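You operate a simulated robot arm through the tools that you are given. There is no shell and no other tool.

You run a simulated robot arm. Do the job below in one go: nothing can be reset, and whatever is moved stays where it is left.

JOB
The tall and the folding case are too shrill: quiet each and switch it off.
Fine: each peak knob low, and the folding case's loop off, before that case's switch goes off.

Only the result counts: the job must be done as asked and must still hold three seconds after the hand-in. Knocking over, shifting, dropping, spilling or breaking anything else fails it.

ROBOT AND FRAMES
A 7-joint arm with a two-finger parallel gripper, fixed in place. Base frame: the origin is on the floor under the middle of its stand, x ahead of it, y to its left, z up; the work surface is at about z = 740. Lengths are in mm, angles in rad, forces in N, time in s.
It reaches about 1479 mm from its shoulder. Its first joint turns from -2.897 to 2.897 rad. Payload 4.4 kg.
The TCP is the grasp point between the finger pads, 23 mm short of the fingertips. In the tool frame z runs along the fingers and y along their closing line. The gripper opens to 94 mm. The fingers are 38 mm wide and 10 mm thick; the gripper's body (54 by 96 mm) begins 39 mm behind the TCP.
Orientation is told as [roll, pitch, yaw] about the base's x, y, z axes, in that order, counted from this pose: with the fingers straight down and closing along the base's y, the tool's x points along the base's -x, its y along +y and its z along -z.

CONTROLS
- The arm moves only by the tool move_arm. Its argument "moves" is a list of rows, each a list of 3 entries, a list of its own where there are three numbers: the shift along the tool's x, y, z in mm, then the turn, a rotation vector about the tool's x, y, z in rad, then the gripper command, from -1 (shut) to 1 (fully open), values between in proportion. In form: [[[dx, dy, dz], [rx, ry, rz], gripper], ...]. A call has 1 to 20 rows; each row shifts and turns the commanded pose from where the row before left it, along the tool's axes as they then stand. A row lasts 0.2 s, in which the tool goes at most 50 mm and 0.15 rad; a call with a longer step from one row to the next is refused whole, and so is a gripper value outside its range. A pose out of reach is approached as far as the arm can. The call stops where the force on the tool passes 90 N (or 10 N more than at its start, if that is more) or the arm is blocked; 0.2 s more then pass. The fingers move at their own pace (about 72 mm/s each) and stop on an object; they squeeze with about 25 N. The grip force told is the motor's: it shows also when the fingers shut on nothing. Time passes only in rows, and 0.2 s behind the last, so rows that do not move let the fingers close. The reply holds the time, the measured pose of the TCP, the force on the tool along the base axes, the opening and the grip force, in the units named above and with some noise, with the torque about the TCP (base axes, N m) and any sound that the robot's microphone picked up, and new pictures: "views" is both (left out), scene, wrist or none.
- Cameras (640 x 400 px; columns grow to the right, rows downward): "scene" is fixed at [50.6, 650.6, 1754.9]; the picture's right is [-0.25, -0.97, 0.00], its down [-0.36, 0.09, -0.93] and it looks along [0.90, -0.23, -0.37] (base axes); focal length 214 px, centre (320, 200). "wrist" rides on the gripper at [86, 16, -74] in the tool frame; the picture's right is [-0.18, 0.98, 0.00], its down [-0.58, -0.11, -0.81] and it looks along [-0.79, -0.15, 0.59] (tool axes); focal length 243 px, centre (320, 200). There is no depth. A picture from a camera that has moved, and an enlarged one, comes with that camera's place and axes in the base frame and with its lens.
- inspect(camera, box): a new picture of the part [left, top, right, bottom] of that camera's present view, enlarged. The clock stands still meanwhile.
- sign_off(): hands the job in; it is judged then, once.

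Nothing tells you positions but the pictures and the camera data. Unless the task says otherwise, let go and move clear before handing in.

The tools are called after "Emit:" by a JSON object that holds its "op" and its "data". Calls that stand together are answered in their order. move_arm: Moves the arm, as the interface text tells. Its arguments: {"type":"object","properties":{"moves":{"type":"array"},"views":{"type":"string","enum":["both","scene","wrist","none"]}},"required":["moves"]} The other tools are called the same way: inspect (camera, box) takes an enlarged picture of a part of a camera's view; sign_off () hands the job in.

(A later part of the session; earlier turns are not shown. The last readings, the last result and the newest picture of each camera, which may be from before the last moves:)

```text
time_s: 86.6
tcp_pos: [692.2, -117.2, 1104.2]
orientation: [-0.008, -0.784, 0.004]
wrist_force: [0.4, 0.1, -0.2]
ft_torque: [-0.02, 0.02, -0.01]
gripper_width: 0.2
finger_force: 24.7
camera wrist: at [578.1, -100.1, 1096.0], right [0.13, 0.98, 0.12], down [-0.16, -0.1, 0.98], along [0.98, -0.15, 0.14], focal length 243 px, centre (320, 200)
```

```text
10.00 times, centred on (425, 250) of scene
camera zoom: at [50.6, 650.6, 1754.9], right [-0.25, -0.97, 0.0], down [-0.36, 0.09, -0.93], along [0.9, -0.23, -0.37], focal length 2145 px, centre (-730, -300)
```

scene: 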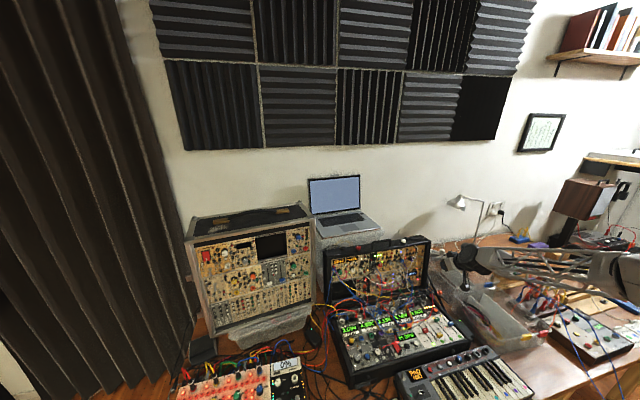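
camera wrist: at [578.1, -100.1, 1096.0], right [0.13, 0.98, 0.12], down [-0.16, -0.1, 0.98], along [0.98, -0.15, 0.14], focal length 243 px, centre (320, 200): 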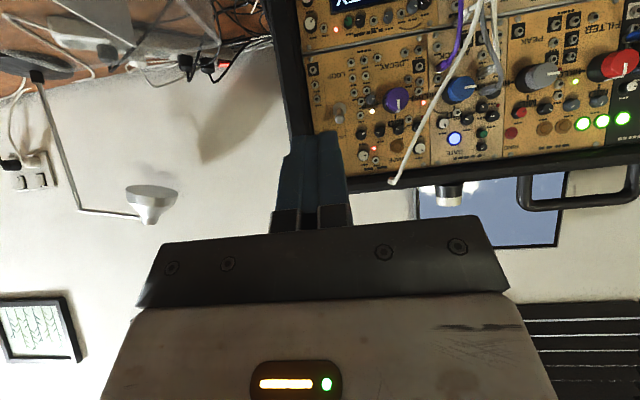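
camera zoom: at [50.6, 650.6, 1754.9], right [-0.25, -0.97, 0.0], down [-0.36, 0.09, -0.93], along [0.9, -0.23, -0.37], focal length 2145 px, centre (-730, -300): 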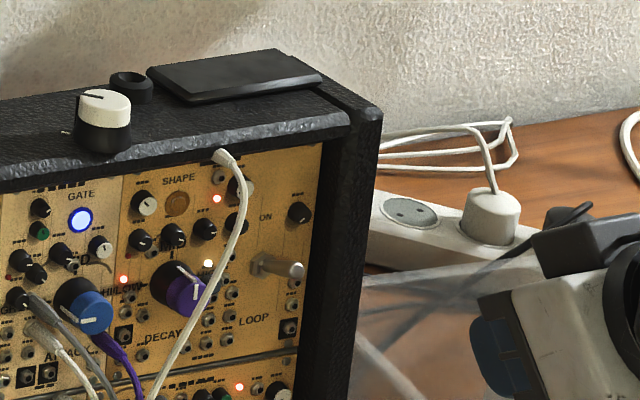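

The toggle's bat points up toward ON, from its nut at about (851, -107, 1039) to its tip at (825, -108, 1055); OFF is down. I'll bring the closed fingertips in just above the tip, keeping right of the white cable.

Emit:
{"op": "move_arm", "data": {"moves": [[[-25, 1.4, 28.6], [0, 0, 0], -1], [[-25, 1.4, 28.6], [0, 0, 0], -1], [[-12, 0.7, 14], [0, 0, 0], -1]], "views": "wrist"}}

Emit:
{"op": "inspect", "data": {"camera": "wrist", "box": [220, 40, 420, 190]}}

Emit:
{"op": "inspect", "data": {"camera": "scene", "box": [395, 220, 485, 285]}}

```text
time_s: 87.4
tcp_pos: [787.8, -111.7, 1094.4]
orientation: [-0.009, -0.785, 0.004]
wrist_force: [0.5, -0.7, 1.0]
ft_torque: [0.01, -0.01, 0.05]
gripper_width: 0.1
finger_force: 25.5
camera wrist: at [673.8, -95.6, 1087.1], right [0.13, 0.98, 0.12], down [-0.16, -0.1, 0.98], along [0.98, -0.15, 0.14], focal length 243 px, centre (320, 200)
```

wrist: 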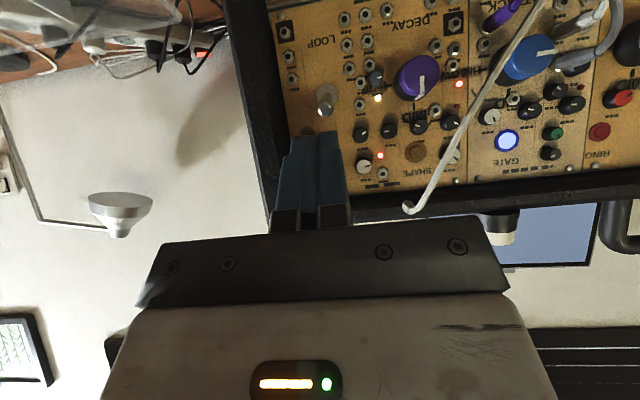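

```text
2.67 times, centred on (320, 115) of wrist
camera zoom: at [673.8, -95.6, 1087.1], right [0.13, 0.98, 0.12], down [-0.16, -0.1, 0.98], along [0.98, -0.15, 0.14], focal length 647 px, centre (320, 427)
```

zoom: 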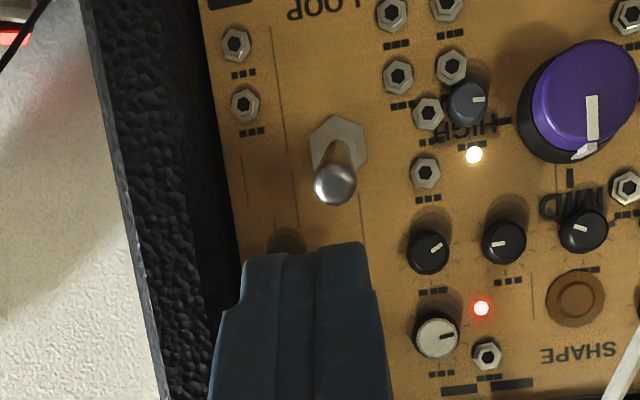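

```text
6.15 times, centred on (440, 252) of scene
camera zoom: at [50.6, 650.6, 1754.9], right [-0.25, -0.97, 0.0], down [-0.36, 0.09, -0.93], along [0.9, -0.23, -0.37], focal length 1320 px, centre (-418, -123)
```

zoom: 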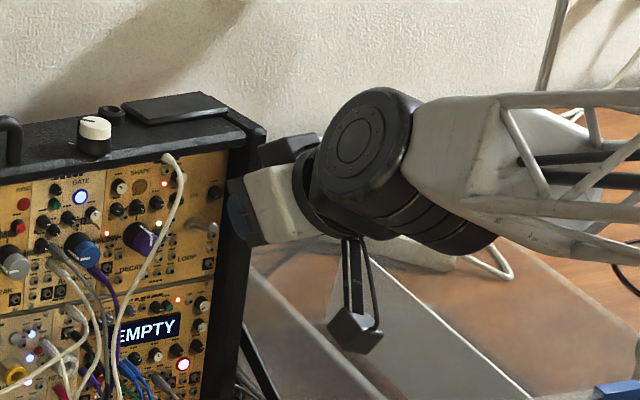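

The tip of the toggle is right ahead. I'll move over it, then push down step by step.

Emit:
{"op": "move_arm", "data": {"moves": [[[-12.8, 1.5, 12.7], [0, 0, 0], -1], [[4.2, 0, 4.3], [0, 0, 0], -1], [[4.2, 0, 4.3], [0, 0, 0], -1], [[4.2, 0, 4.3], [0, 0, 0], -1]], "views": "wrist"}}

Emit:
{"op": "inspect", "data": {"camera": "wrist", "box": [240, 60, 400, 180]}}

```text
time_s: 88.4
tcp_pos: [804.6, -110.3, 1077.8]
orientation: [-0.01, -0.786, 0.002]
wrist_force: [-0.1, 0.5, 0.1]
ft_torque: [-0.02, 0.0, 0.01]
gripper_width: 0.0
finger_force: 24.5
camera wrist: at [690.2, -93.3, 1069.9], right [0.13, 0.98, 0.12], down [-0.16, -0.1, 0.98], along [0.98, -0.15, 0.14], focal length 243 px, centre (320, 200)
```

wrist: 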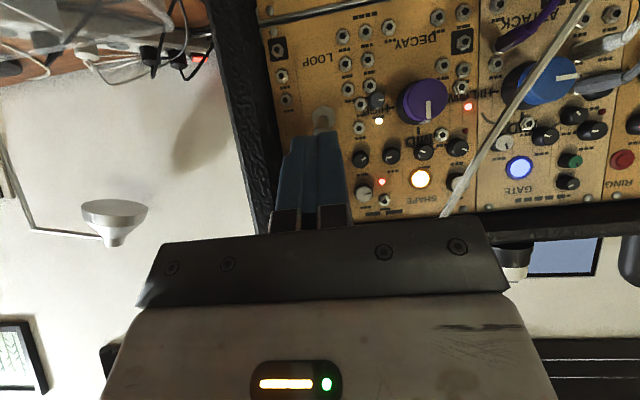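

```text
3.33 times, centred on (320, 120) of wrist
camera zoom: at [690.2, -93.3, 1069.9], right [0.13, 0.98, 0.12], down [-0.16, -0.1, 0.98], along [0.98, -0.15, 0.14], focal length 809 px, centre (320, 467)
```

zoom: 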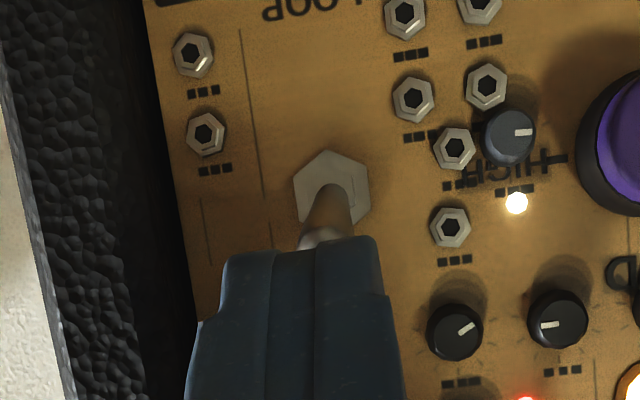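

Positioned just above the bat. Pushing down now.

Emit:
{"op": "move_arm", "data": {"moves": [[[2.8, 0, 2.8], [0, 0, 0], -1], [[2.8, 0, 2.8], [0, 0, 0], -1], [[2.8, 0, 2.8], [0, 0, 0], -1]], "views": "none"}}

Emit:
{"op": "move_arm", "data": {"moves": [[[2.8, 0, 2.8], [0, 0, 0], -1], [[2.8, 0, 2.8], [0, 0, 0], -1]], "views": "wrist"}}

Emit:
{"op": "inspect", "data": {"camera": "wrist", "box": [240, 60, 400, 180]}}

```text
time_s: 89.2
tcp_pos: [804.2, -109.9, 1069.0]
orientation: [-0.009, -0.789, 0.004]
wrist_force: [-38.4, 7.1, 31.0]
ft_torque: [0.13, -0.38, 0.18]
gripper_width: 0.0
finger_force: 24.6
```

```text
time_s: 89.6
tcp_pos: [804.0, -109.6, 1068.4]
orientation: [-0.009, -0.794, 0.004]
wrist_force: [-24.2, 5.5, 20.6]
ft_torque: [-0.01, -0.28, 0.2]
gripper_width: 0.2
finger_force: 25.2
stopped in row 2: the force on the tool passed its limit at 102 N (the readings are from after the stop); the commanded pose is now the measured one
camera wrist: at [690.0, -93.7, 1059.8], right [0.13, 0.98, 0.12], down [-0.17, -0.1, 0.98], along [0.98, -0.15, 0.15], focal length 243 px, centre (320, 200)
```

wrist: 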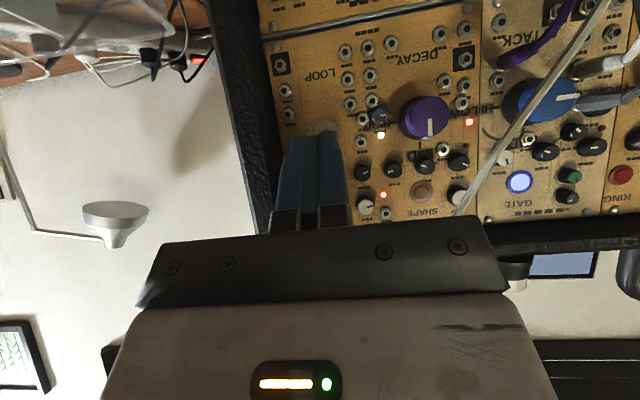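

```text
3.33 times, centred on (320, 120) of wrist
camera zoom: at [690.0, -93.7, 1059.8], right [0.13, 0.98, 0.12], down [-0.17, -0.1, 0.98], along [0.98, -0.15, 0.15], focal length 809 px, centre (320, 467)
```

zoom: 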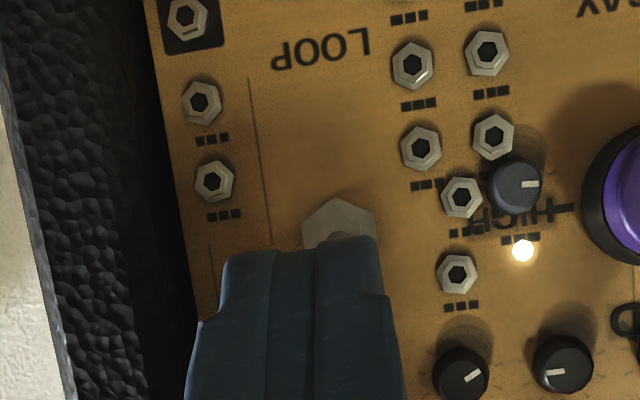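

The angled fingertip pushed along the bat's own axis and jammed, so that angle is wrong. I'll back straight off, check nothing shifted, and come again with the hand near-horizontal so the finger's underside presses the bat down.

Emit:
{"op": "move_arm", "data": {"moves": [[[0, 0, -10], [0, 0, 0], -1], [[0, 0, -30], [0, 0, 0], -1], [[0, 0, -40], [0, 0, 0], -1]], "views": "both"}}

Emit:
{"op": "inspect", "data": {"camera": "wrist", "box": [240, 20, 400, 140]}}

Emit:
{"op": "inspect", "data": {"camera": "scene", "box": [395, 230, 455, 270]}}

```text
time_s: 90.4
tcp_pos: [749.3, -109.6, 1121.8]
orientation: [-0.01, -0.788, 0.005]
wrist_force: [-0.6, 0.3, -1.4]
ft_torque: [0.03, -0.02, 0.01]
gripper_width: 0.0
finger_force: 24.9
camera wrist: at [635.6, -93.6, 1113.6], right [0.13, 0.98, 0.12], down [-0.16, -0.1, 0.98], along [0.98, -0.15, 0.15], focal length 243 px, centre (320, 200)
```

scene: 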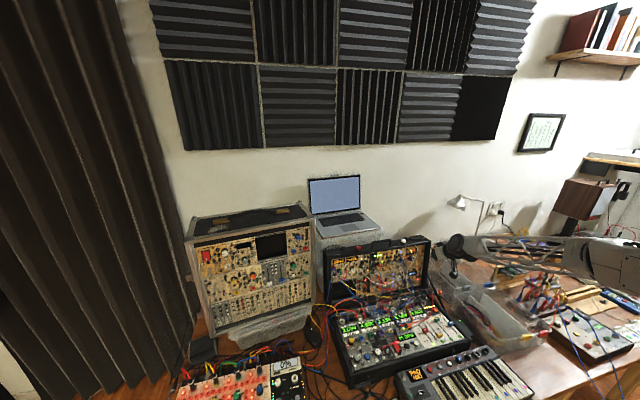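
wrist: 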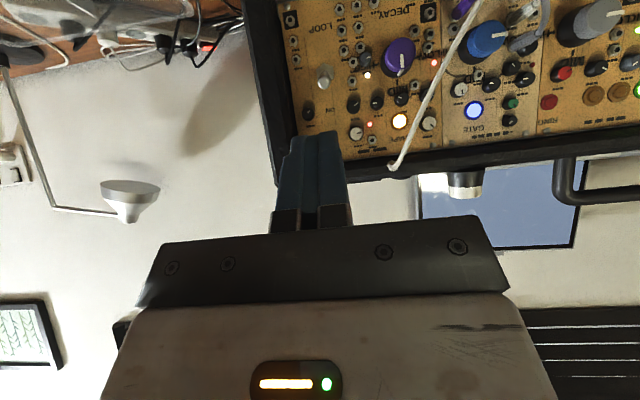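

```text
3.33 times, centred on (320, 80) of wrist
camera zoom: at [635.6, -93.6, 1113.6], right [0.13, 0.98, 0.12], down [-0.16, -0.1, 0.98], along [0.98, -0.15, 0.15], focal length 809 px, centre (320, 600)
```

zoom: 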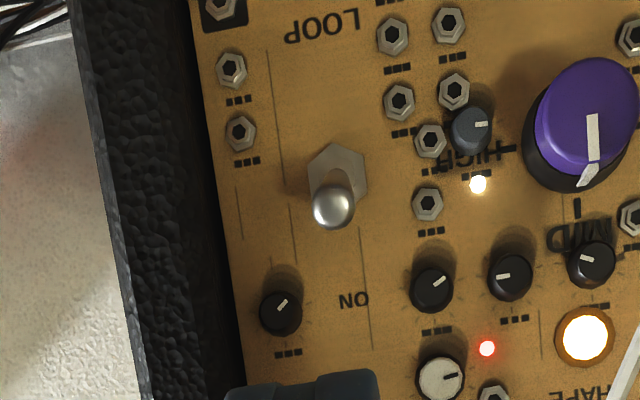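

```text
10.00 times, centred on (425, 250) of scene
camera zoom: at [50.6, 650.6, 1754.9], right [-0.25, -0.97, 0.0], down [-0.36, 0.09, -0.93], along [0.9, -0.23, -0.37], focal length 2145 px, centre (-730, -300)
```

zoom: 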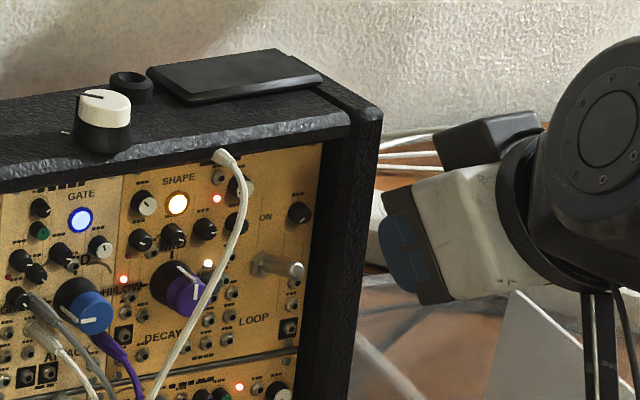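

Nothing shifted and the toggle is still up. I'll level the hand and slide in above the bat so the finger's underside is over its tip.

Emit:
{"op": "move_arm", "data": {"moves": [[[0, 0, 0], [0, -0.148, 0], -1], [[0, 0, 0], [0, -0.148, 0], -1], [[0, 0, 0], [0, -0.148, 0], -1], [[0, 0, 0], [0, -0.148, 0], -1], [[31.4, 3.5, 6.1], [0, 0, 0], -1], [[-4, 0, 21], [0, 0, 0], -1], [[-4, 0, 21], [0, 0, 0], -1]], "views": "both"}}

Emit:
{"op": "inspect", "data": {"camera": "wrist", "box": [240, 40, 400, 160]}}

Emit:
{"op": "inspect", "data": {"camera": "scene", "box": [395, 220, 485, 285]}}

```text
time_s: 92.0
tcp_pos: [790.9, -105.2, 1091.0]
orientation: [-0.034, -1.382, 0.033]
wrist_force: [0.3, 0.2, 0.2]
ft_torque: [-0.01, -0.03, -0.01]
gripper_width: 0.0
finger_force: 25.3
camera wrist: at [702.2, -90.5, 1020.1], right [0.04, 0.98, 0.17], down [-0.68, -0.1, 0.72], along [0.73, -0.15, 0.67], focal length 243 px, centre (320, 200)
```

scene: 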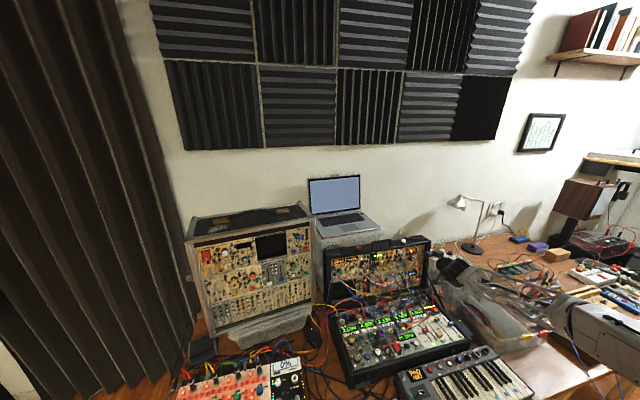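
wrist: 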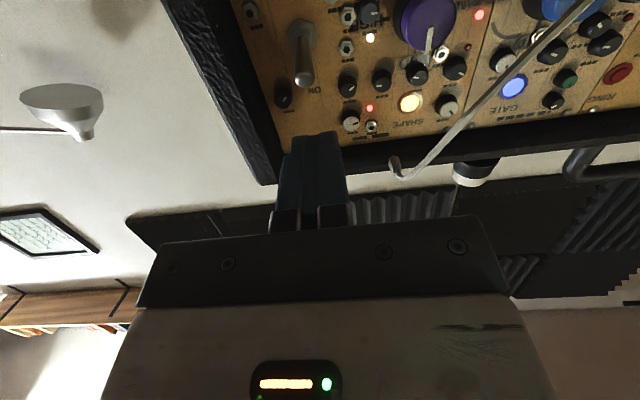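

```text
3.33 times, centred on (320, 100) of wrist
camera zoom: at [702.2, -90.5, 1020.1], right [0.04, 0.98, 0.17], down [-0.68, -0.1, 0.72], along [0.73, -0.15, 0.67], focal length 809 px, centre (320, 533)
```

zoom: 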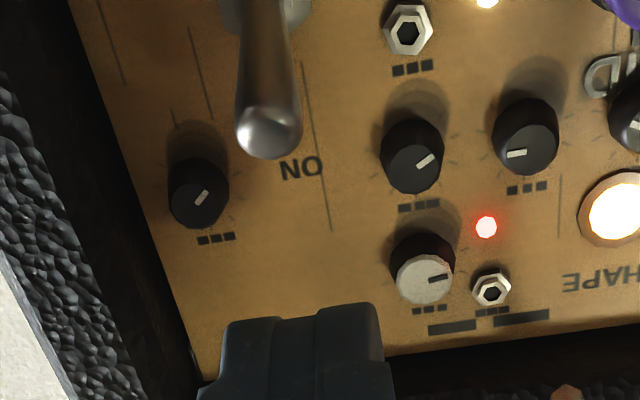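

```text
6.15 times, centred on (440, 252) of scene
camera zoom: at [50.6, 650.6, 1754.9], right [-0.25, -0.97, 0.0], down [-0.36, 0.09, -0.93], along [0.9, -0.23, -0.37], focal length 1320 px, centre (-418, -123)
```

zoom: 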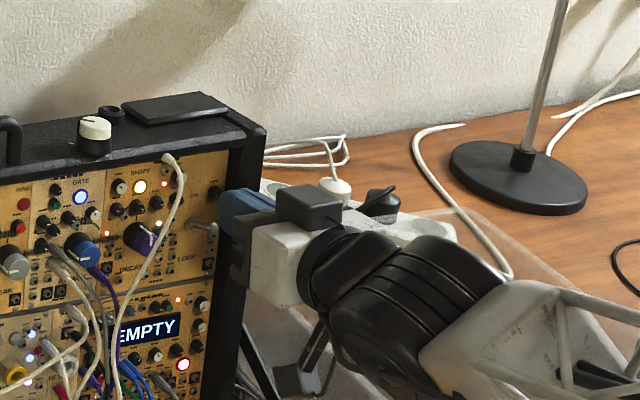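

The bat tip is at (825, -108, 1055), below and ahead of the finger. Sliding forward over it.

Emit:
{"op": "move_arm", "data": {"moves": [[[-1.3, -1, 12.2], [0, 0, 0], -1], [[-1.3, -1, 12.2], [0, 0, 0], -1]], "views": "wrist"}}

Emit:
{"op": "inspect", "data": {"camera": "wrist", "box": [240, 60, 400, 180]}}

```text
time_s: 92.6
tcp_pos: [814.6, -107.5, 1088.1]
orientation: [-0.036, -1.382, 0.036]
wrist_force: [0.0, -1.0, 0.2]
ft_torque: [-0.01, 0.0, -0.03]
gripper_width: 0.0
finger_force: 24.9
camera wrist: at [725.9, -92.3, 1017.9], right [0.04, 0.98, 0.17], down [-0.68, -0.1, 0.72], along [0.73, -0.15, 0.67], focal length 243 px, centre (320, 200)
```

wrist: 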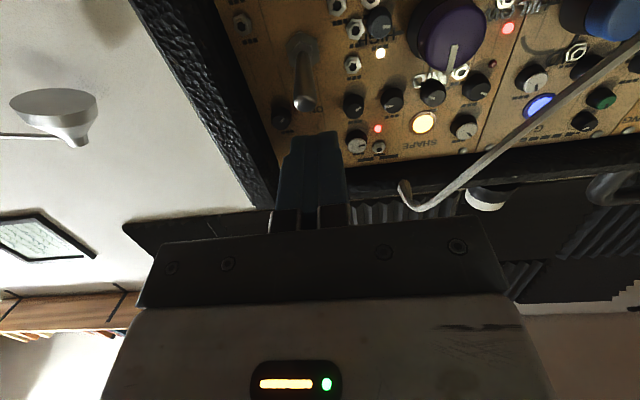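

```text
3.33 times, centred on (320, 120) of wrist
camera zoom: at [725.9, -92.3, 1017.9], right [0.04, 0.98, 0.17], down [-0.68, -0.1, 0.72], along [0.73, -0.15, 0.67], focal length 809 px, centre (320, 467)
```

zoom: 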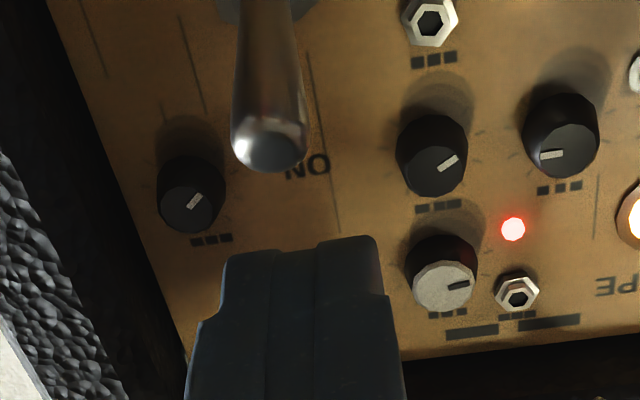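

The underside of the finger is right above the bat. Pressing straight down in small steps.

Emit:
{"op": "move_arm", "data": {"moves": [[[3.9, 0, 0.75], [0, 0, 0], -1], [[3.9, 0, 0.75], [0, 0, 0], -1], [[3.9, 0, 0.75], [0, 0, 0], -1]], "views": "none"}}

Emit:
{"op": "move_arm", "data": {"moves": [[[3.9, 0, 0.75], [0, 0, 0], -1], [[3.9, 0, 0.75], [0, 0, 0], -1]], "views": "none"}}

```text
time_s: 93.4
tcp_pos: [815.0, -109.7, 1076.7]
orientation: [-0.039, -1.384, 0.035]
wrist_force: [0.4, -0.5, 1.6]
ft_torque: [0.0, -0.01, 0.01]
gripper_width: 0.0
finger_force: 25.0
```

```text
time_s: 94.0
tcp_pos: [814.4, -106.6, 1069.1]
orientation: [-0.037, -1.384, 0.034]
wrist_force: [0.8, 0.2, 0.4]
ft_torque: [0.02, 0.02, -0.03]
gripper_width: 0.0
finger_force: 25.1
heard: click
```

A click: the toggle seems to have snapped down. I'll back off along the hand's axis and look.

Emit:
{"op": "move_arm", "data": {"moves": [[[-4, 0, -1], [0, 0, 0], -1], [[-4, 0, -10], [0, 0, 0], -1], [[0, 0, -35], [0, 0, 0], -1], [[0, 0, -35], [0, 0, 0], -1]], "views": "both"}}

Emit:
{"op": "inspect", "data": {"camera": "wrist", "box": [220, 0, 420, 150]}}

Emit:
{"op": "inspect", "data": {"camera": "scene", "box": [395, 230, 455, 270]}}

```text
time_s: 95.0
tcp_pos: [737.2, -107.1, 1091.2]
orientation: [-0.034, -1.382, 0.031]
wrist_force: [0.7, -0.4, -0.3]
ft_torque: [0.03, -0.06, -0.02]
gripper_width: 0.3
finger_force: 25.3
camera wrist: at [646.8, -92.4, 1020.9], right [0.04, 0.98, 0.17], down [-0.68, -0.1, 0.72], along [0.73, -0.15, 0.67], focal length 243 px, centre (320, 200)
```

scene: 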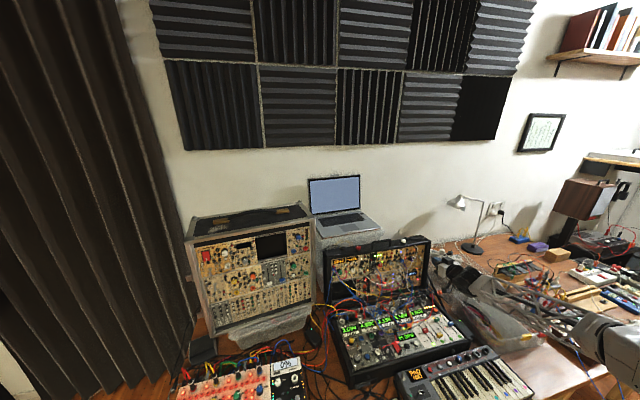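
wrist: 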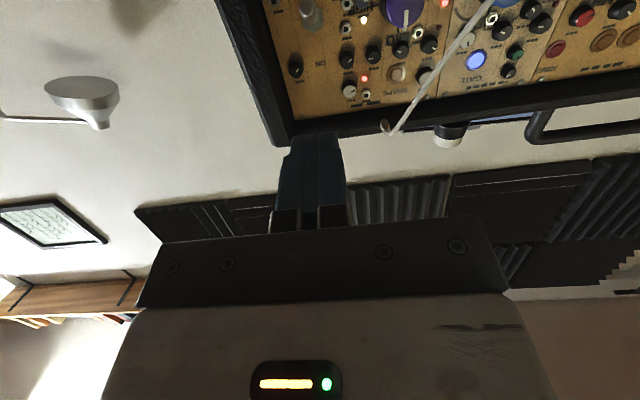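

```text
2.67 times, centred on (320, 75) of wrist
camera zoom: at [646.8, -92.4, 1020.9], right [0.04, 0.98, 0.17], down [-0.68, -0.1, 0.72], along [0.73, -0.15, 0.67], focal length 647 px, centre (320, 533)
```

zoom: 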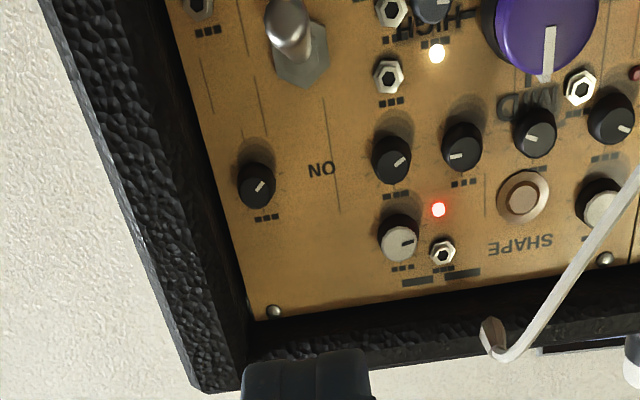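

```text
10.00 times, centred on (425, 250) of scene
camera zoom: at [50.6, 650.6, 1754.9], right [-0.25, -0.97, 0.0], down [-0.36, 0.09, -0.93], along [0.9, -0.23, -0.37], focal length 2145 px, centre (-730, -300)
```

zoom: 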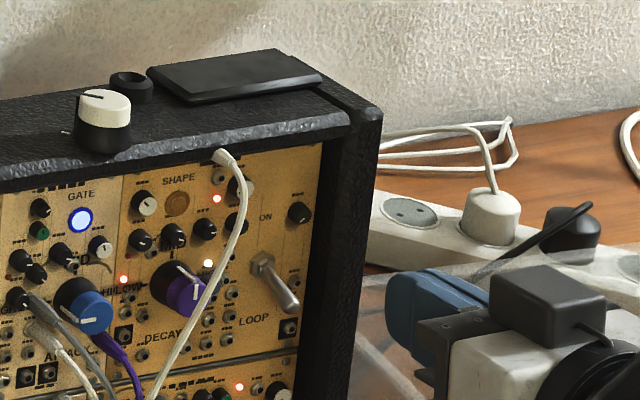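

LOOP is now down (OFF) and the SHAPE lamp has stopped; the case hasn't moved. Next is the folding case's OFF/ON rocker on the lower panel: I'll rise clear and turn the hand to point down.

Emit:
{"op": "move_arm", "data": {"moves": [[[-24.3, 0, -32.5], [0, 0, 0], -1], [[-24.3, 0, -32.5], [0, 0, 0], -1], [[-24.3, 0, -32.5], [0, 0, 0], -1], [[-24.3, 0, -32.5], [0, 0, 0], -1], [[-24.3, 0, -32.5], [0, 0, 0], -1], [[0, 0, 0], [0, 0.138, 0], -1], [[0, 0, 0], [0, 0.138, 0], -1], [[0, 0, 0], [0, 0.138, 0], -1], [[0, 0, 0], [0, 0.138, 0], -1], [[0, 0, 0], [0, 0.138, 0], -1], [[0, 0, 0], [0, 0.138, 0], -1], [[0, 0, 0], [0, 0.138, 0], -1], [[0, 0, 0], [0, 0.138, 0], -1], [[0, 0, 0], [0, 0.138, 0], -1], [[0, 0, 0], [0, 0.138, 0], -1]], "views": "both"}}

```text
time_s: 98.2
tcp_pos: [600.0, -106.9, 1241.9]
orientation: [-0.006, 0.0, -0.003]
wrist_force: [0.7, 0.7, 0.5]
ft_torque: [-0.01, 0.0, 0.02]
gripper_width: 0.1
finger_force: 25.2
camera wrist: at [513.1, -90.3, 1316.2], right [0.19, 0.98, -0.01], down [0.58, -0.1, 0.81], along [0.79, -0.15, -0.59], focal length 243 px, centre (320, 200)
```

scene: 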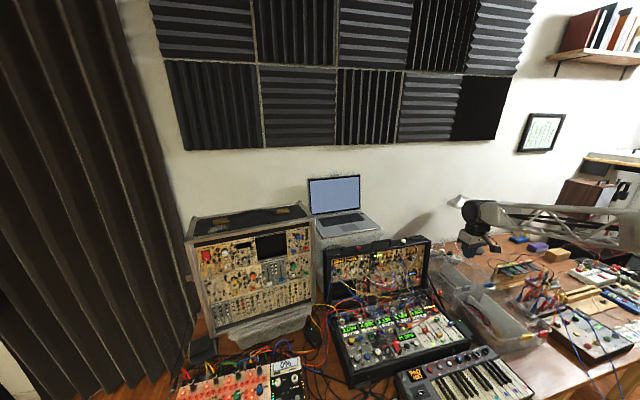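
wrist: 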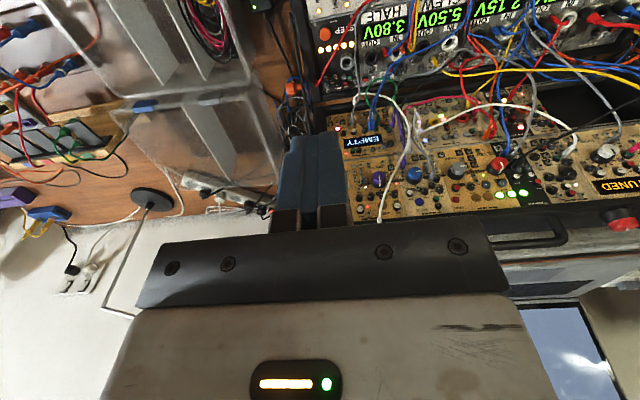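

Emit:
{"op": "move_arm", "data": {"moves": [[[3.4, 40, 20], [0, 0, 0], -1], [[3.4, 40, 20], [0, 0, 0], -1], [[3.4, 40, 20], [0, 0, 0], -1], [[3.4, 40, 20], [0, 0, 0], -1], [[3.4, 40, 20], [0, 0, 0], -1], [[3.4, 40, 20], [0, 0, 0], -1], [[3.4, 37, 20], [0, 0, 0], -1], [[3.2, 0, 45], [0, 0, 0], -1], [[0, 0, 45], [0, 0, 0], -1]], "views": "both"}}

Emit:
{"op": "inspect", "data": {"camera": "wrist", "box": [240, 40, 400, 160]}}

Emit:
{"op": "inspect", "data": {"camera": "scene", "box": [380, 325, 420, 360]}}

```text
time_s: 100.2
tcp_pos: [572.4, 169.0, 1010.1]
orientation: [-0.007, -0.002, -0.003]
wrist_force: [0.3, -0.8, -0.8]
ft_torque: [0.01, 0.0, 0.01]
gripper_width: 0.0
finger_force: 25.1
camera wrist: at [486.9, 185.2, 1084.9], right [0.19, 0.98, -0.01], down [0.58, -0.1, 0.81], along [0.79, -0.15, -0.59], focal length 243 px, centre (320, 200)
```

scene: 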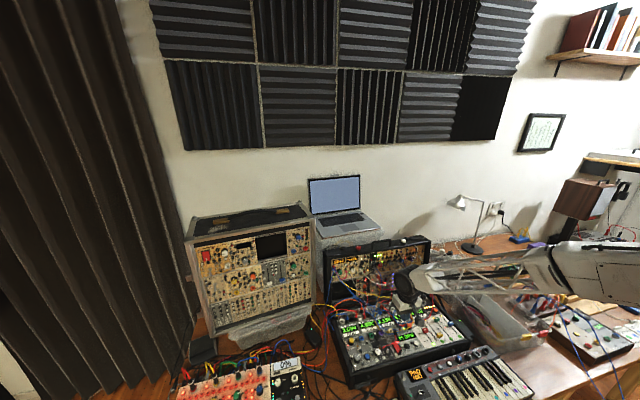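
wrist: 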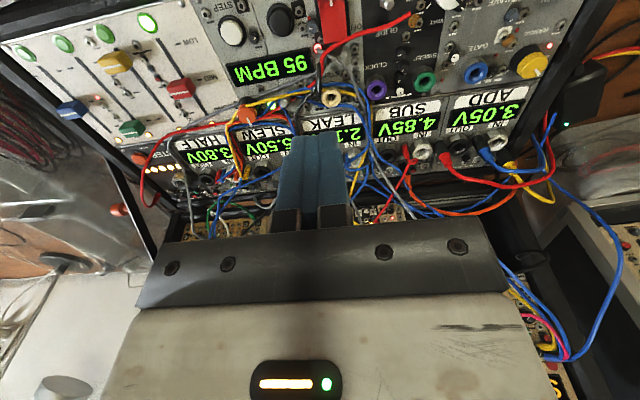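

```text
3.33 times, centred on (320, 100) of wrist
camera zoom: at [486.9, 185.2, 1084.9], right [0.19, 0.98, -0.01], down [0.58, -0.1, 0.81], along [0.79, -0.15, -0.59], focal length 809 px, centre (320, 533)
```

zoom: 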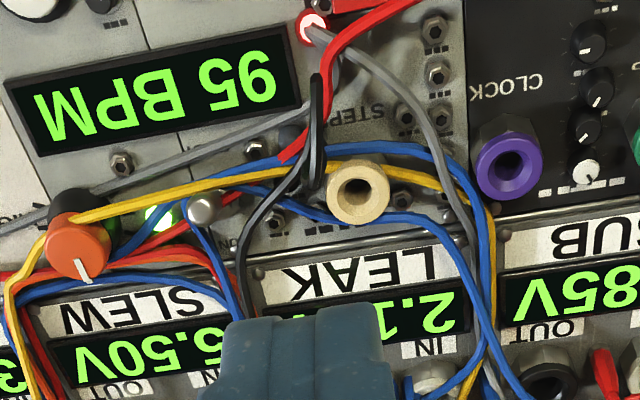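

```text
11.43 times, centred on (400, 342) of scene
camera zoom: at [50.6, 650.6, 1754.9], right [-0.25, -0.97, 0.0], down [-0.36, 0.09, -0.93], along [0.9, -0.23, -0.37], focal length 2451 px, centre (-594, -1429)
```

zoom: 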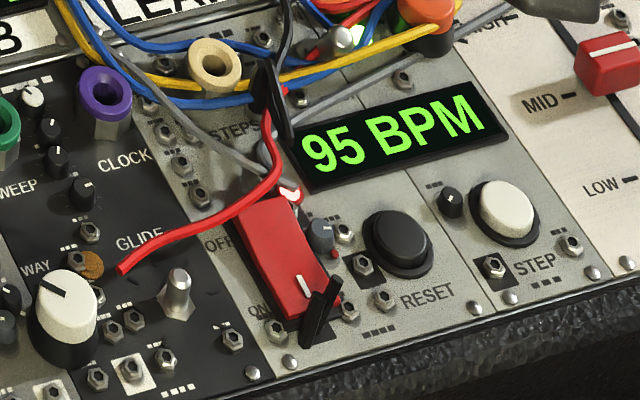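

The rocker is just above the wrist picture's top. I'll pull the hand back toward the robot to see it properly.

Emit:
{"op": "move_arm", "data": {"moves": [[[35, 0, 0], [0, 0, 0], -1], [[35, 0, 0], [0, 0, 0], -1], [[35, 0, 0], [0, 0, 0], -1]], "views": "both"}}

Emit:
{"op": "inspect", "data": {"camera": "wrist", "box": [260, 40, 400, 140]}}

Emit:
{"op": "inspect", "data": {"camera": "wrist", "box": [290, 60, 350, 110]}}

```text
time_s: 101.0
tcp_pos: [470.5, 168.3, 1010.1]
orientation: [-0.006, -0.003, -0.001]
wrist_force: [-0.6, -0.6, 0.3]
ft_torque: [-0.01, -0.02, 0.01]
gripper_width: 0.2
finger_force: 24.6
camera wrist: at [383.5, 185.4, 1083.9], right [0.19, 0.98, -0.01], down [0.58, -0.1, 0.81], along [0.79, -0.15, -0.59], focal length 243 px, centre (320, 200)
```

scene: 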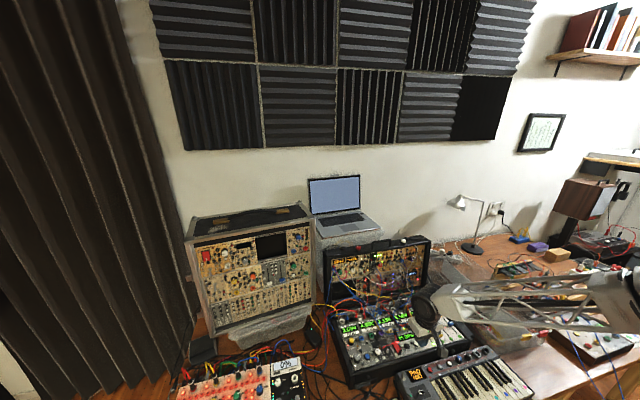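
wrist: 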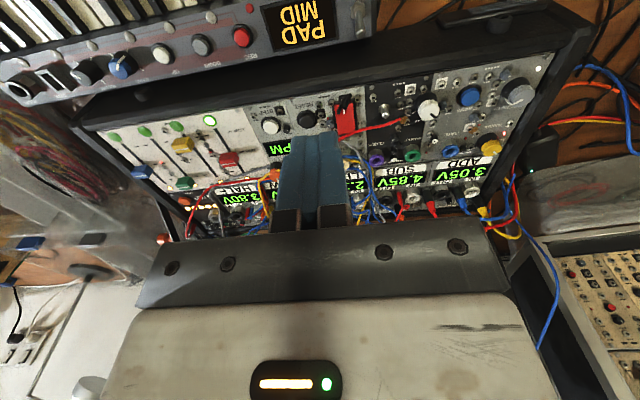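

```text
4.00 times, centred on (330, 90) of wrist
camera zoom: at [383.5, 185.4, 1083.9], right [0.19, 0.98, -0.01], down [0.58, -0.1, 0.81], along [0.79, -0.15, -0.59], focal length 970 px, centre (280, 640)
```

zoom: 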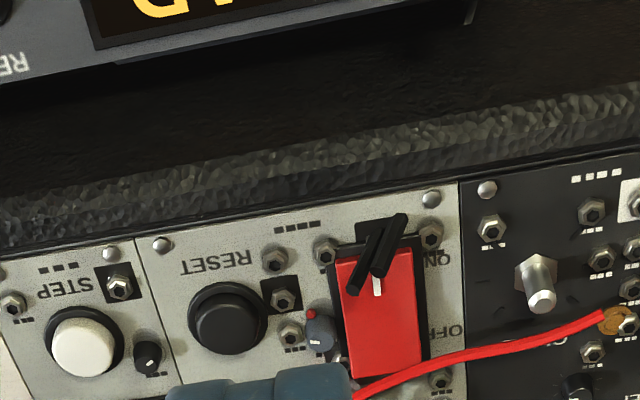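

```text
8.00 times, centred on (320, 85) of wrist
camera zoom: at [383.5, 185.4, 1083.9], right [0.19, 0.98, -0.01], down [0.58, -0.1, 0.81], along [0.79, -0.15, -0.59], focal length 1941 px, centre (320, 1120)
```

zoom: 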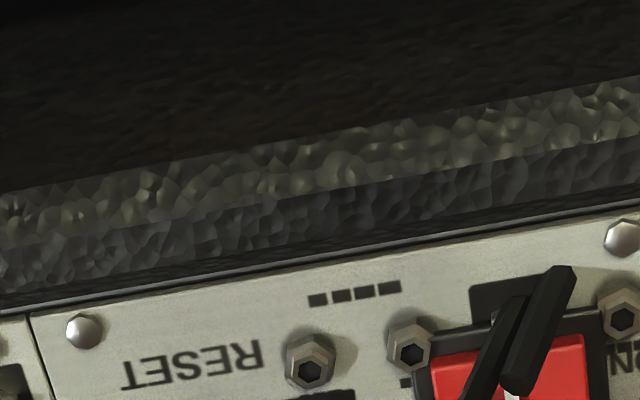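

Emit:
{"op": "inspect", "data": {"camera": "wrist", "box": [325, 90, 365, 130]}}

Emit:
{"op": "inspect", "data": {"camera": "scene", "box": [390, 335, 412, 355]}}

```text
10.00 times, centred on (345, 110) of wrist
camera zoom: at [383.5, 185.4, 1083.9], right [0.19, 0.98, -0.01], down [0.58, -0.1, 0.81], along [0.79, -0.15, -0.59], focal length 2426 px, centre (70, 1100)
```

zoom: 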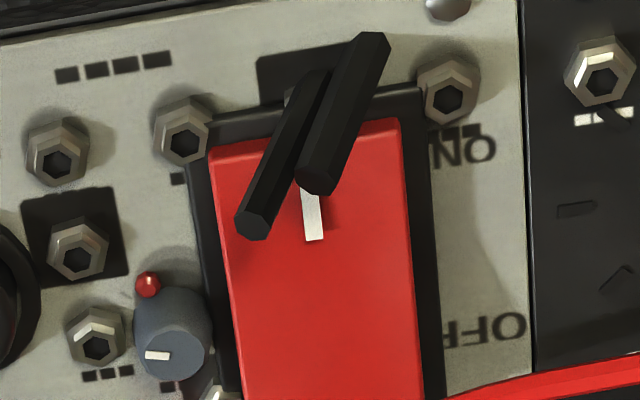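

```text
16.00 times, centred on (401, 345) of scene
camera zoom: at [50.6, 650.6, 1754.9], right [-0.25, -0.97, 0.0], down [-0.36, 0.09, -0.93], along [0.9, -0.23, -0.37], focal length 3432 px, centre (-976, -2120)
```

zoom: 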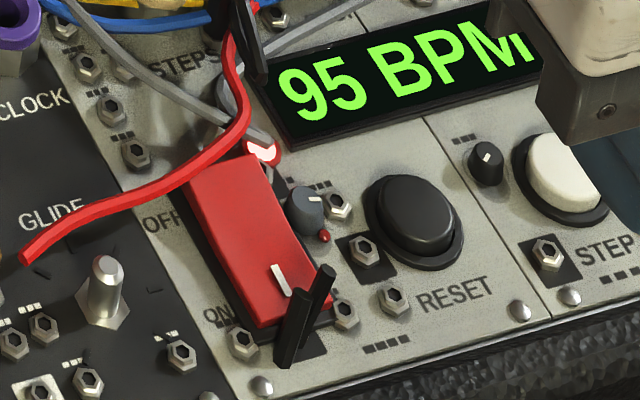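

The rocker's centre is at about (560, 183, 837), pressed at its ON end nearest the robot; the OFF end is away from the robot with a red patch cable lying just beyond it. I need a closer look at that cable's height before pressing.

Emit:
{"op": "move_arm", "data": {"moves": [[[-10, -9, 40], [0, 0, 0], -1], [[-10, -9, 40], [0, 0, 0], -1]], "views": "wrist"}}

Emit:
{"op": "inspect", "data": {"camera": "wrist", "box": [330, 100, 430, 180]}}

```text
time_s: 101.6
tcp_pos: [488.8, 150.1, 929.4]
orientation: [-0.007, -0.004, -0.002]
wrist_force: [0.5, 0.1, -0.1]
ft_torque: [0.0, 0.01, 0.02]
gripper_width: 0.0
finger_force: 25.3
camera wrist: at [402.2, 166.5, 1003.5], right [0.19, 0.98, -0.01], down [0.58, -0.1, 0.81], along [0.79, -0.15, -0.59], focal length 243 px, centre (320, 200)
```

wrist: 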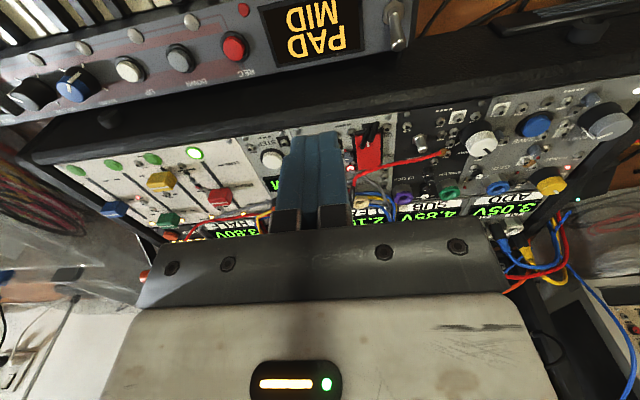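

```text
5.00 times, centred on (380, 140) of wrist
camera zoom: at [402.2, 166.5, 1003.5], right [0.19, 0.98, -0.01], down [0.58, -0.1, 0.81], along [0.79, -0.15, -0.59], focal length 1213 px, centre (20, 500)
```

zoom: 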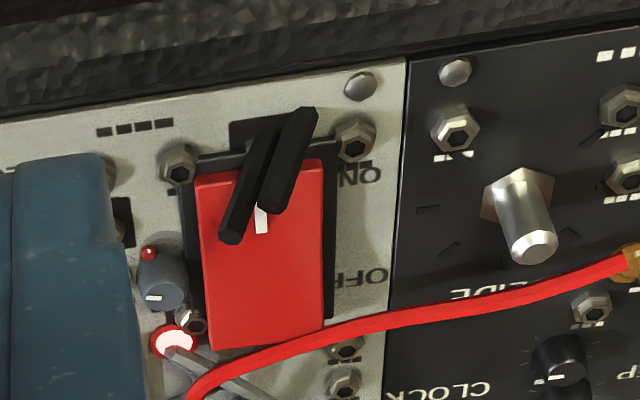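

The red cable passes just beyond the rocker's OFF end, so I'll press with the fingertip's lower corner at about 50° tilt, so the finger face slopes up clear of the cable. First I'll tilt the hand and stop about 25 mm above the OFF half.

Emit:
{"op": "move_arm", "data": {"moves": [[[0, 0, 0], [0, -0.1455, 0], -1], [[0, 0, 0], [0, -0.1455, 0], -1], [[0, 0, 0], [0, -0.1455, 0], -1], [[0, 0, 0], [0, -0.1455, 0], -1], [[0, 0, 0], [0, -0.1455, 0], -1], [[0, 0, 0], [0, -0.1455, 0], -1], [[-9.1, 16.5, 38], [0, 0, 0], -1], [[-9.1, 16.5, 38], [0, 0, 0], -1]], "views": "both"}}

Emit:
{"op": "inspect", "data": {"camera": "wrist", "box": [240, 40, 400, 160]}}

Emit:
{"op": "inspect", "data": {"camera": "scene", "box": [380, 320, 430, 365]}}

```text
time_s: 102.8
tcp_pos: [483.4, 149.2, 845.3]
orientation: [-0.094, -0.542, 0.05]
wrist_force: [-146.4, -15.0, 100.0]
ft_torque: [0.02, -1.22, -0.21]
gripper_width: 0.0
finger_force: 25.0
stopped in row 6: the force on the tool passed its limit at 300 N (the readings are from after the stop); the commanded pose is now the measured one
camera wrist: at [370.2, 165.5, 863.7], right [0.16, 0.99, 0.02], down [0.08, -0.03, 1.0], along [0.98, -0.15, -0.09], focal length 243 px, centre (320, 200)
```

scene: 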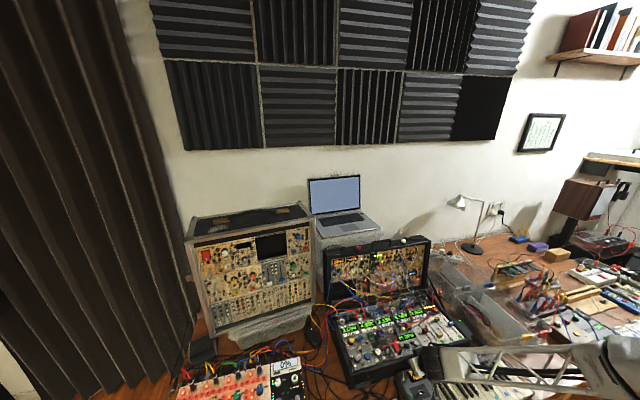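
wrist: 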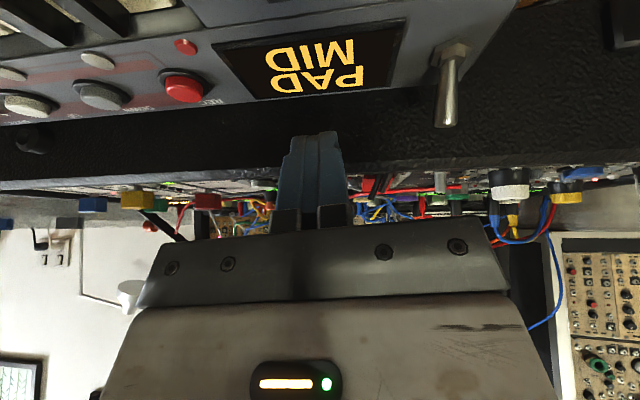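

```text
3.33 times, centred on (320, 100) of wrist
camera zoom: at [370.2, 165.5, 863.7], right [0.16, 0.99, 0.02], down [0.08, -0.03, 1.0], along [0.98, -0.15, -0.09], focal length 809 px, centre (320, 533)
```

zoom: 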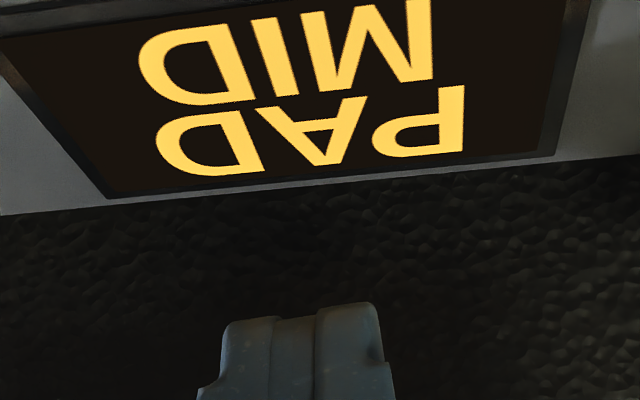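

```text
8.89 times, centred on (405, 342) of scene
camera zoom: at [50.6, 650.6, 1754.9], right [-0.25, -0.97, 0.0], down [-0.36, 0.09, -0.93], along [0.9, -0.23, -0.37], focal length 1906 px, centre (-436, -1067)
```

zoom: 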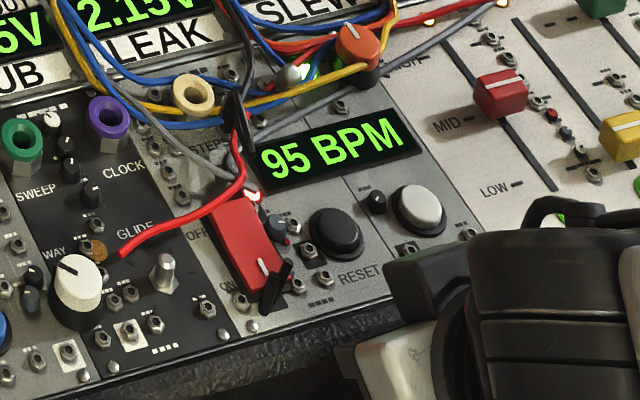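

The hand swung down during the tilt and the fingertip hit the folding case's front edge hard. I'll back off along the finger axis at once and then check whether the case or keyboard moved.

Emit:
{"op": "move_arm", "data": {"moves": [[[0, 0, -12], [0, 0, 0], -1]], "views": "none"}}

```text
time_s: 103.2
tcp_pos: [479.7, 149.1, 852.4]
orientation: [-0.093, -0.538, 0.051]
wrist_force: [-0.5, 0.0, -0.6]
ft_torque: [0.01, 0.0, 0.01]
gripper_width: 0.0
finger_force: 25.2
```

Emit:
{"op": "move_arm", "data": {"moves": [[[-15, 0, -26], [0, 0, 0], -1], [[-18, 0, -30], [0, 0, 0], -1], [[-18, 0, -30], [0, 0, 0], -1]], "views": "both"}}

Emit:
{"op": "inspect", "data": {"camera": "scene", "box": [380, 320, 430, 365]}}

Emit:
{"op": "inspect", "data": {"camera": "scene", "box": [310, 220, 480, 390]}}

Emit:
{"op": "inspect", "data": {"camera": "scene", "box": [395, 335, 535, 400]}}

```text
time_s: 104.0
tcp_pos: [480.0, 158.5, 952.2]
orientation: [-0.091, -0.538, 0.05]
wrist_force: [0.2, -0.7, 0.4]
ft_torque: [-0.01, 0.03, 0.0]
gripper_width: 0.2
finger_force: 25.0
camera wrist: at [366.4, 174.7, 971.5], right [0.16, 0.99, 0.02], down [0.08, -0.03, 1.0], along [0.98, -0.15, -0.09], focal length 243 px, centre (320, 200)
```

scene: 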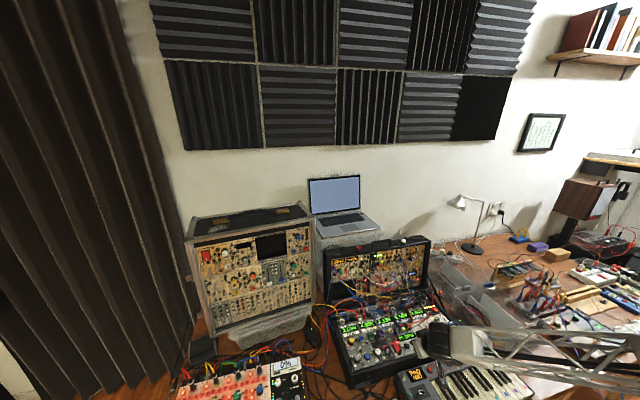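
wrist: 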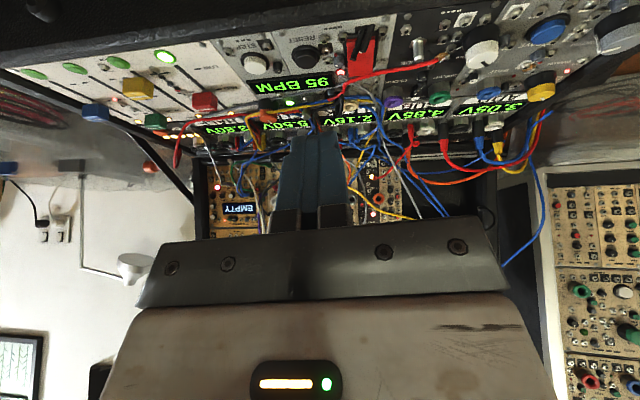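

```text
8.89 times, centred on (405, 342) of scene
camera zoom: at [50.6, 650.6, 1754.9], right [-0.25, -0.97, 0.0], down [-0.36, 0.09, -0.93], along [0.9, -0.23, -0.37], focal length 1906 px, centre (-436, -1067)
```

zoom: 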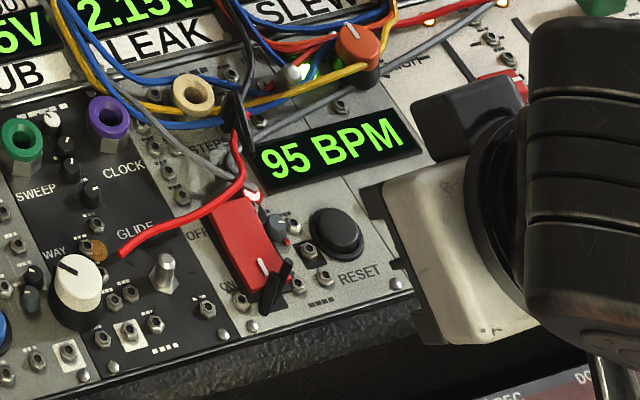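

```text
2.35 times, centred on (395, 305) of scene
camera zoom: at [50.6, 650.6, 1754.9], right [-0.25, -0.97, 0.0], down [-0.36, 0.09, -0.93], along [0.9, -0.23, -0.37], focal length 505 px, centre (144, -47)
```

zoom: 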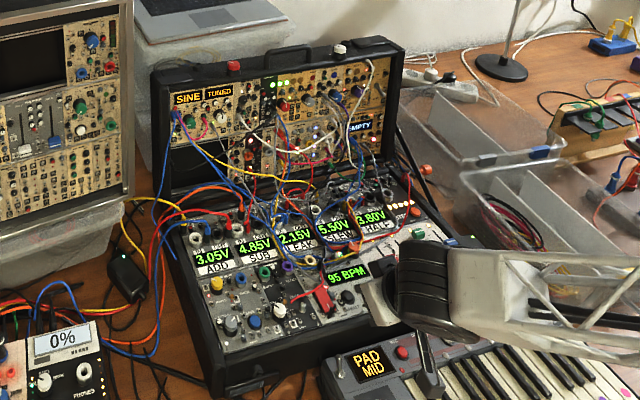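

```text
4.57 times, centred on (465, 368) of scene
camera zoom: at [50.6, 650.6, 1754.9], right [-0.25, -0.97, 0.0], down [-0.36, 0.09, -0.93], along [0.9, -0.23, -0.37], focal length 980 px, centre (-343, -566)
```

zoom: 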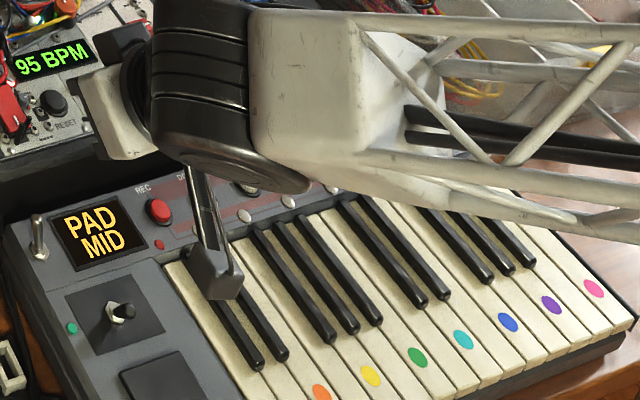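

Nothing moved: the case, its labels and the keyboard are exactly where they were. That tilt is out of range so close to the base, so I'll move further out and higher first, and tilt there in small checked steps.

Emit:
{"op": "move_arm", "data": {"moves": [[[-37.2, 8.3, 2.7], [0, 0, 0], -1], [[-37.2, 8.3, 2.7], [0, 0, 0], -1], [[-37.2, 8.3, 2.7], [0, 0, 0], -1]], "views": "none"}}

Emit:
{"op": "move_arm", "data": {"moves": [[[0, 0, 0], [0, -0.1, 0], -1]], "views": "none"}}

```text
time_s: 104.8
tcp_pos: [579.5, 187.4, 1002.6]
orientation: [-0.095, -0.538, 0.051]
wrist_force: [-0.1, -0.4, 0.0]
ft_torque: [0.03, 0.02, -0.02]
gripper_width: 0.0
finger_force: 25.4
```

```text
time_s: 105.2
tcp_pos: [578.9, 187.0, 1004.4]
orientation: [-0.1, -0.638, 0.064]
wrist_force: [0.4, -0.2, 0.0]
ft_torque: [-0.04, 0.0, 0.0]
gripper_width: 0.0
finger_force: 24.7
```

Tilting works here. I'll remove the small sideways roll and finish the tilt to about 50°.

Emit:
{"op": "move_arm", "data": {"moves": [[[0, 0, 0], [-0.064, 0, 0.048], -1], [[0, 0, 0], [0, -0.116, 0], -1], [[0, 0, 0], [0, -0.116, 0], -1]], "views": "wrist"}}

```text
time_s: 106.0
tcp_pos: [579.3, 186.7, 1004.8]
orientation: [0.003, -0.877, 0.001]
wrist_force: [-0.2, 0.2, 4.5]
ft_torque: [0.0, 0.23, 0.0]
gripper_width: 0.1
finger_force: 25.0
camera wrist: at [466.6, 202.8, 986.6], right [0.12, 0.98, 0.14], down [-0.25, -0.11, 0.96], along [0.96, -0.15, 0.23], focal length 243 px, centre (320, 200)
```

wrist: 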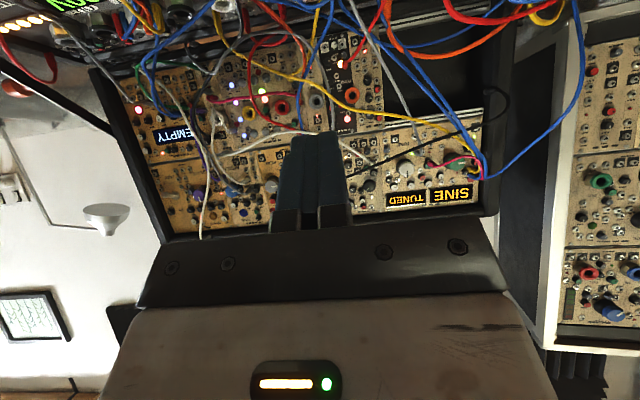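

Emit:
{"op": "move_arm", "data": {"moves": [[[0, 0, 0], [0, 0, 0], -1]], "views": "scene"}}

Emit:
{"op": "inspect", "data": {"camera": "scene", "box": [360, 260, 480, 360]}}

```text
time_s: 106.5
tcp_pos: [577.9, 186.3, 1002.6]
orientation: [0.0, -0.872, 0.001]
wrist_force: [-0.3, 0.7, -0.7]
ft_torque: [-0.02, -0.02, 0.01]
gripper_width: 0.1
finger_force: 25.1
```

scene: 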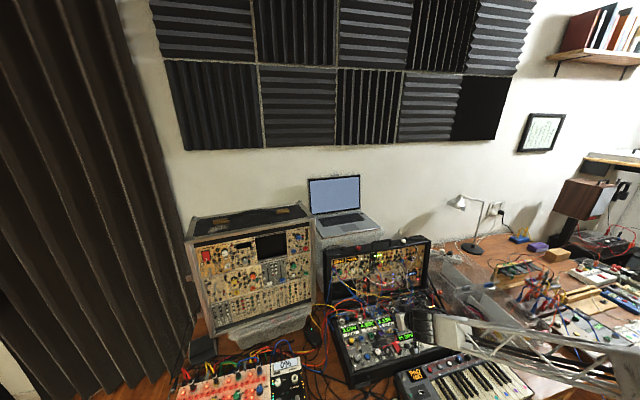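

```text
4.00 times, centred on (420, 310) of scene
camera zoom: at [50.6, 650.6, 1754.9], right [-0.25, -0.97, 0.0], down [-0.36, 0.09, -0.93], along [0.9, -0.23, -0.37], focal length 858 px, centre (-80, -240)
```

zoom: 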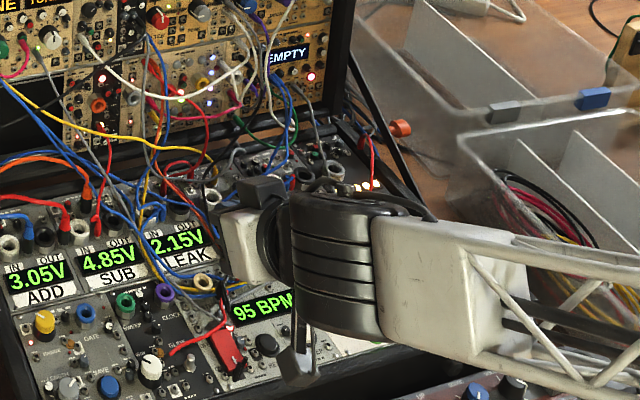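

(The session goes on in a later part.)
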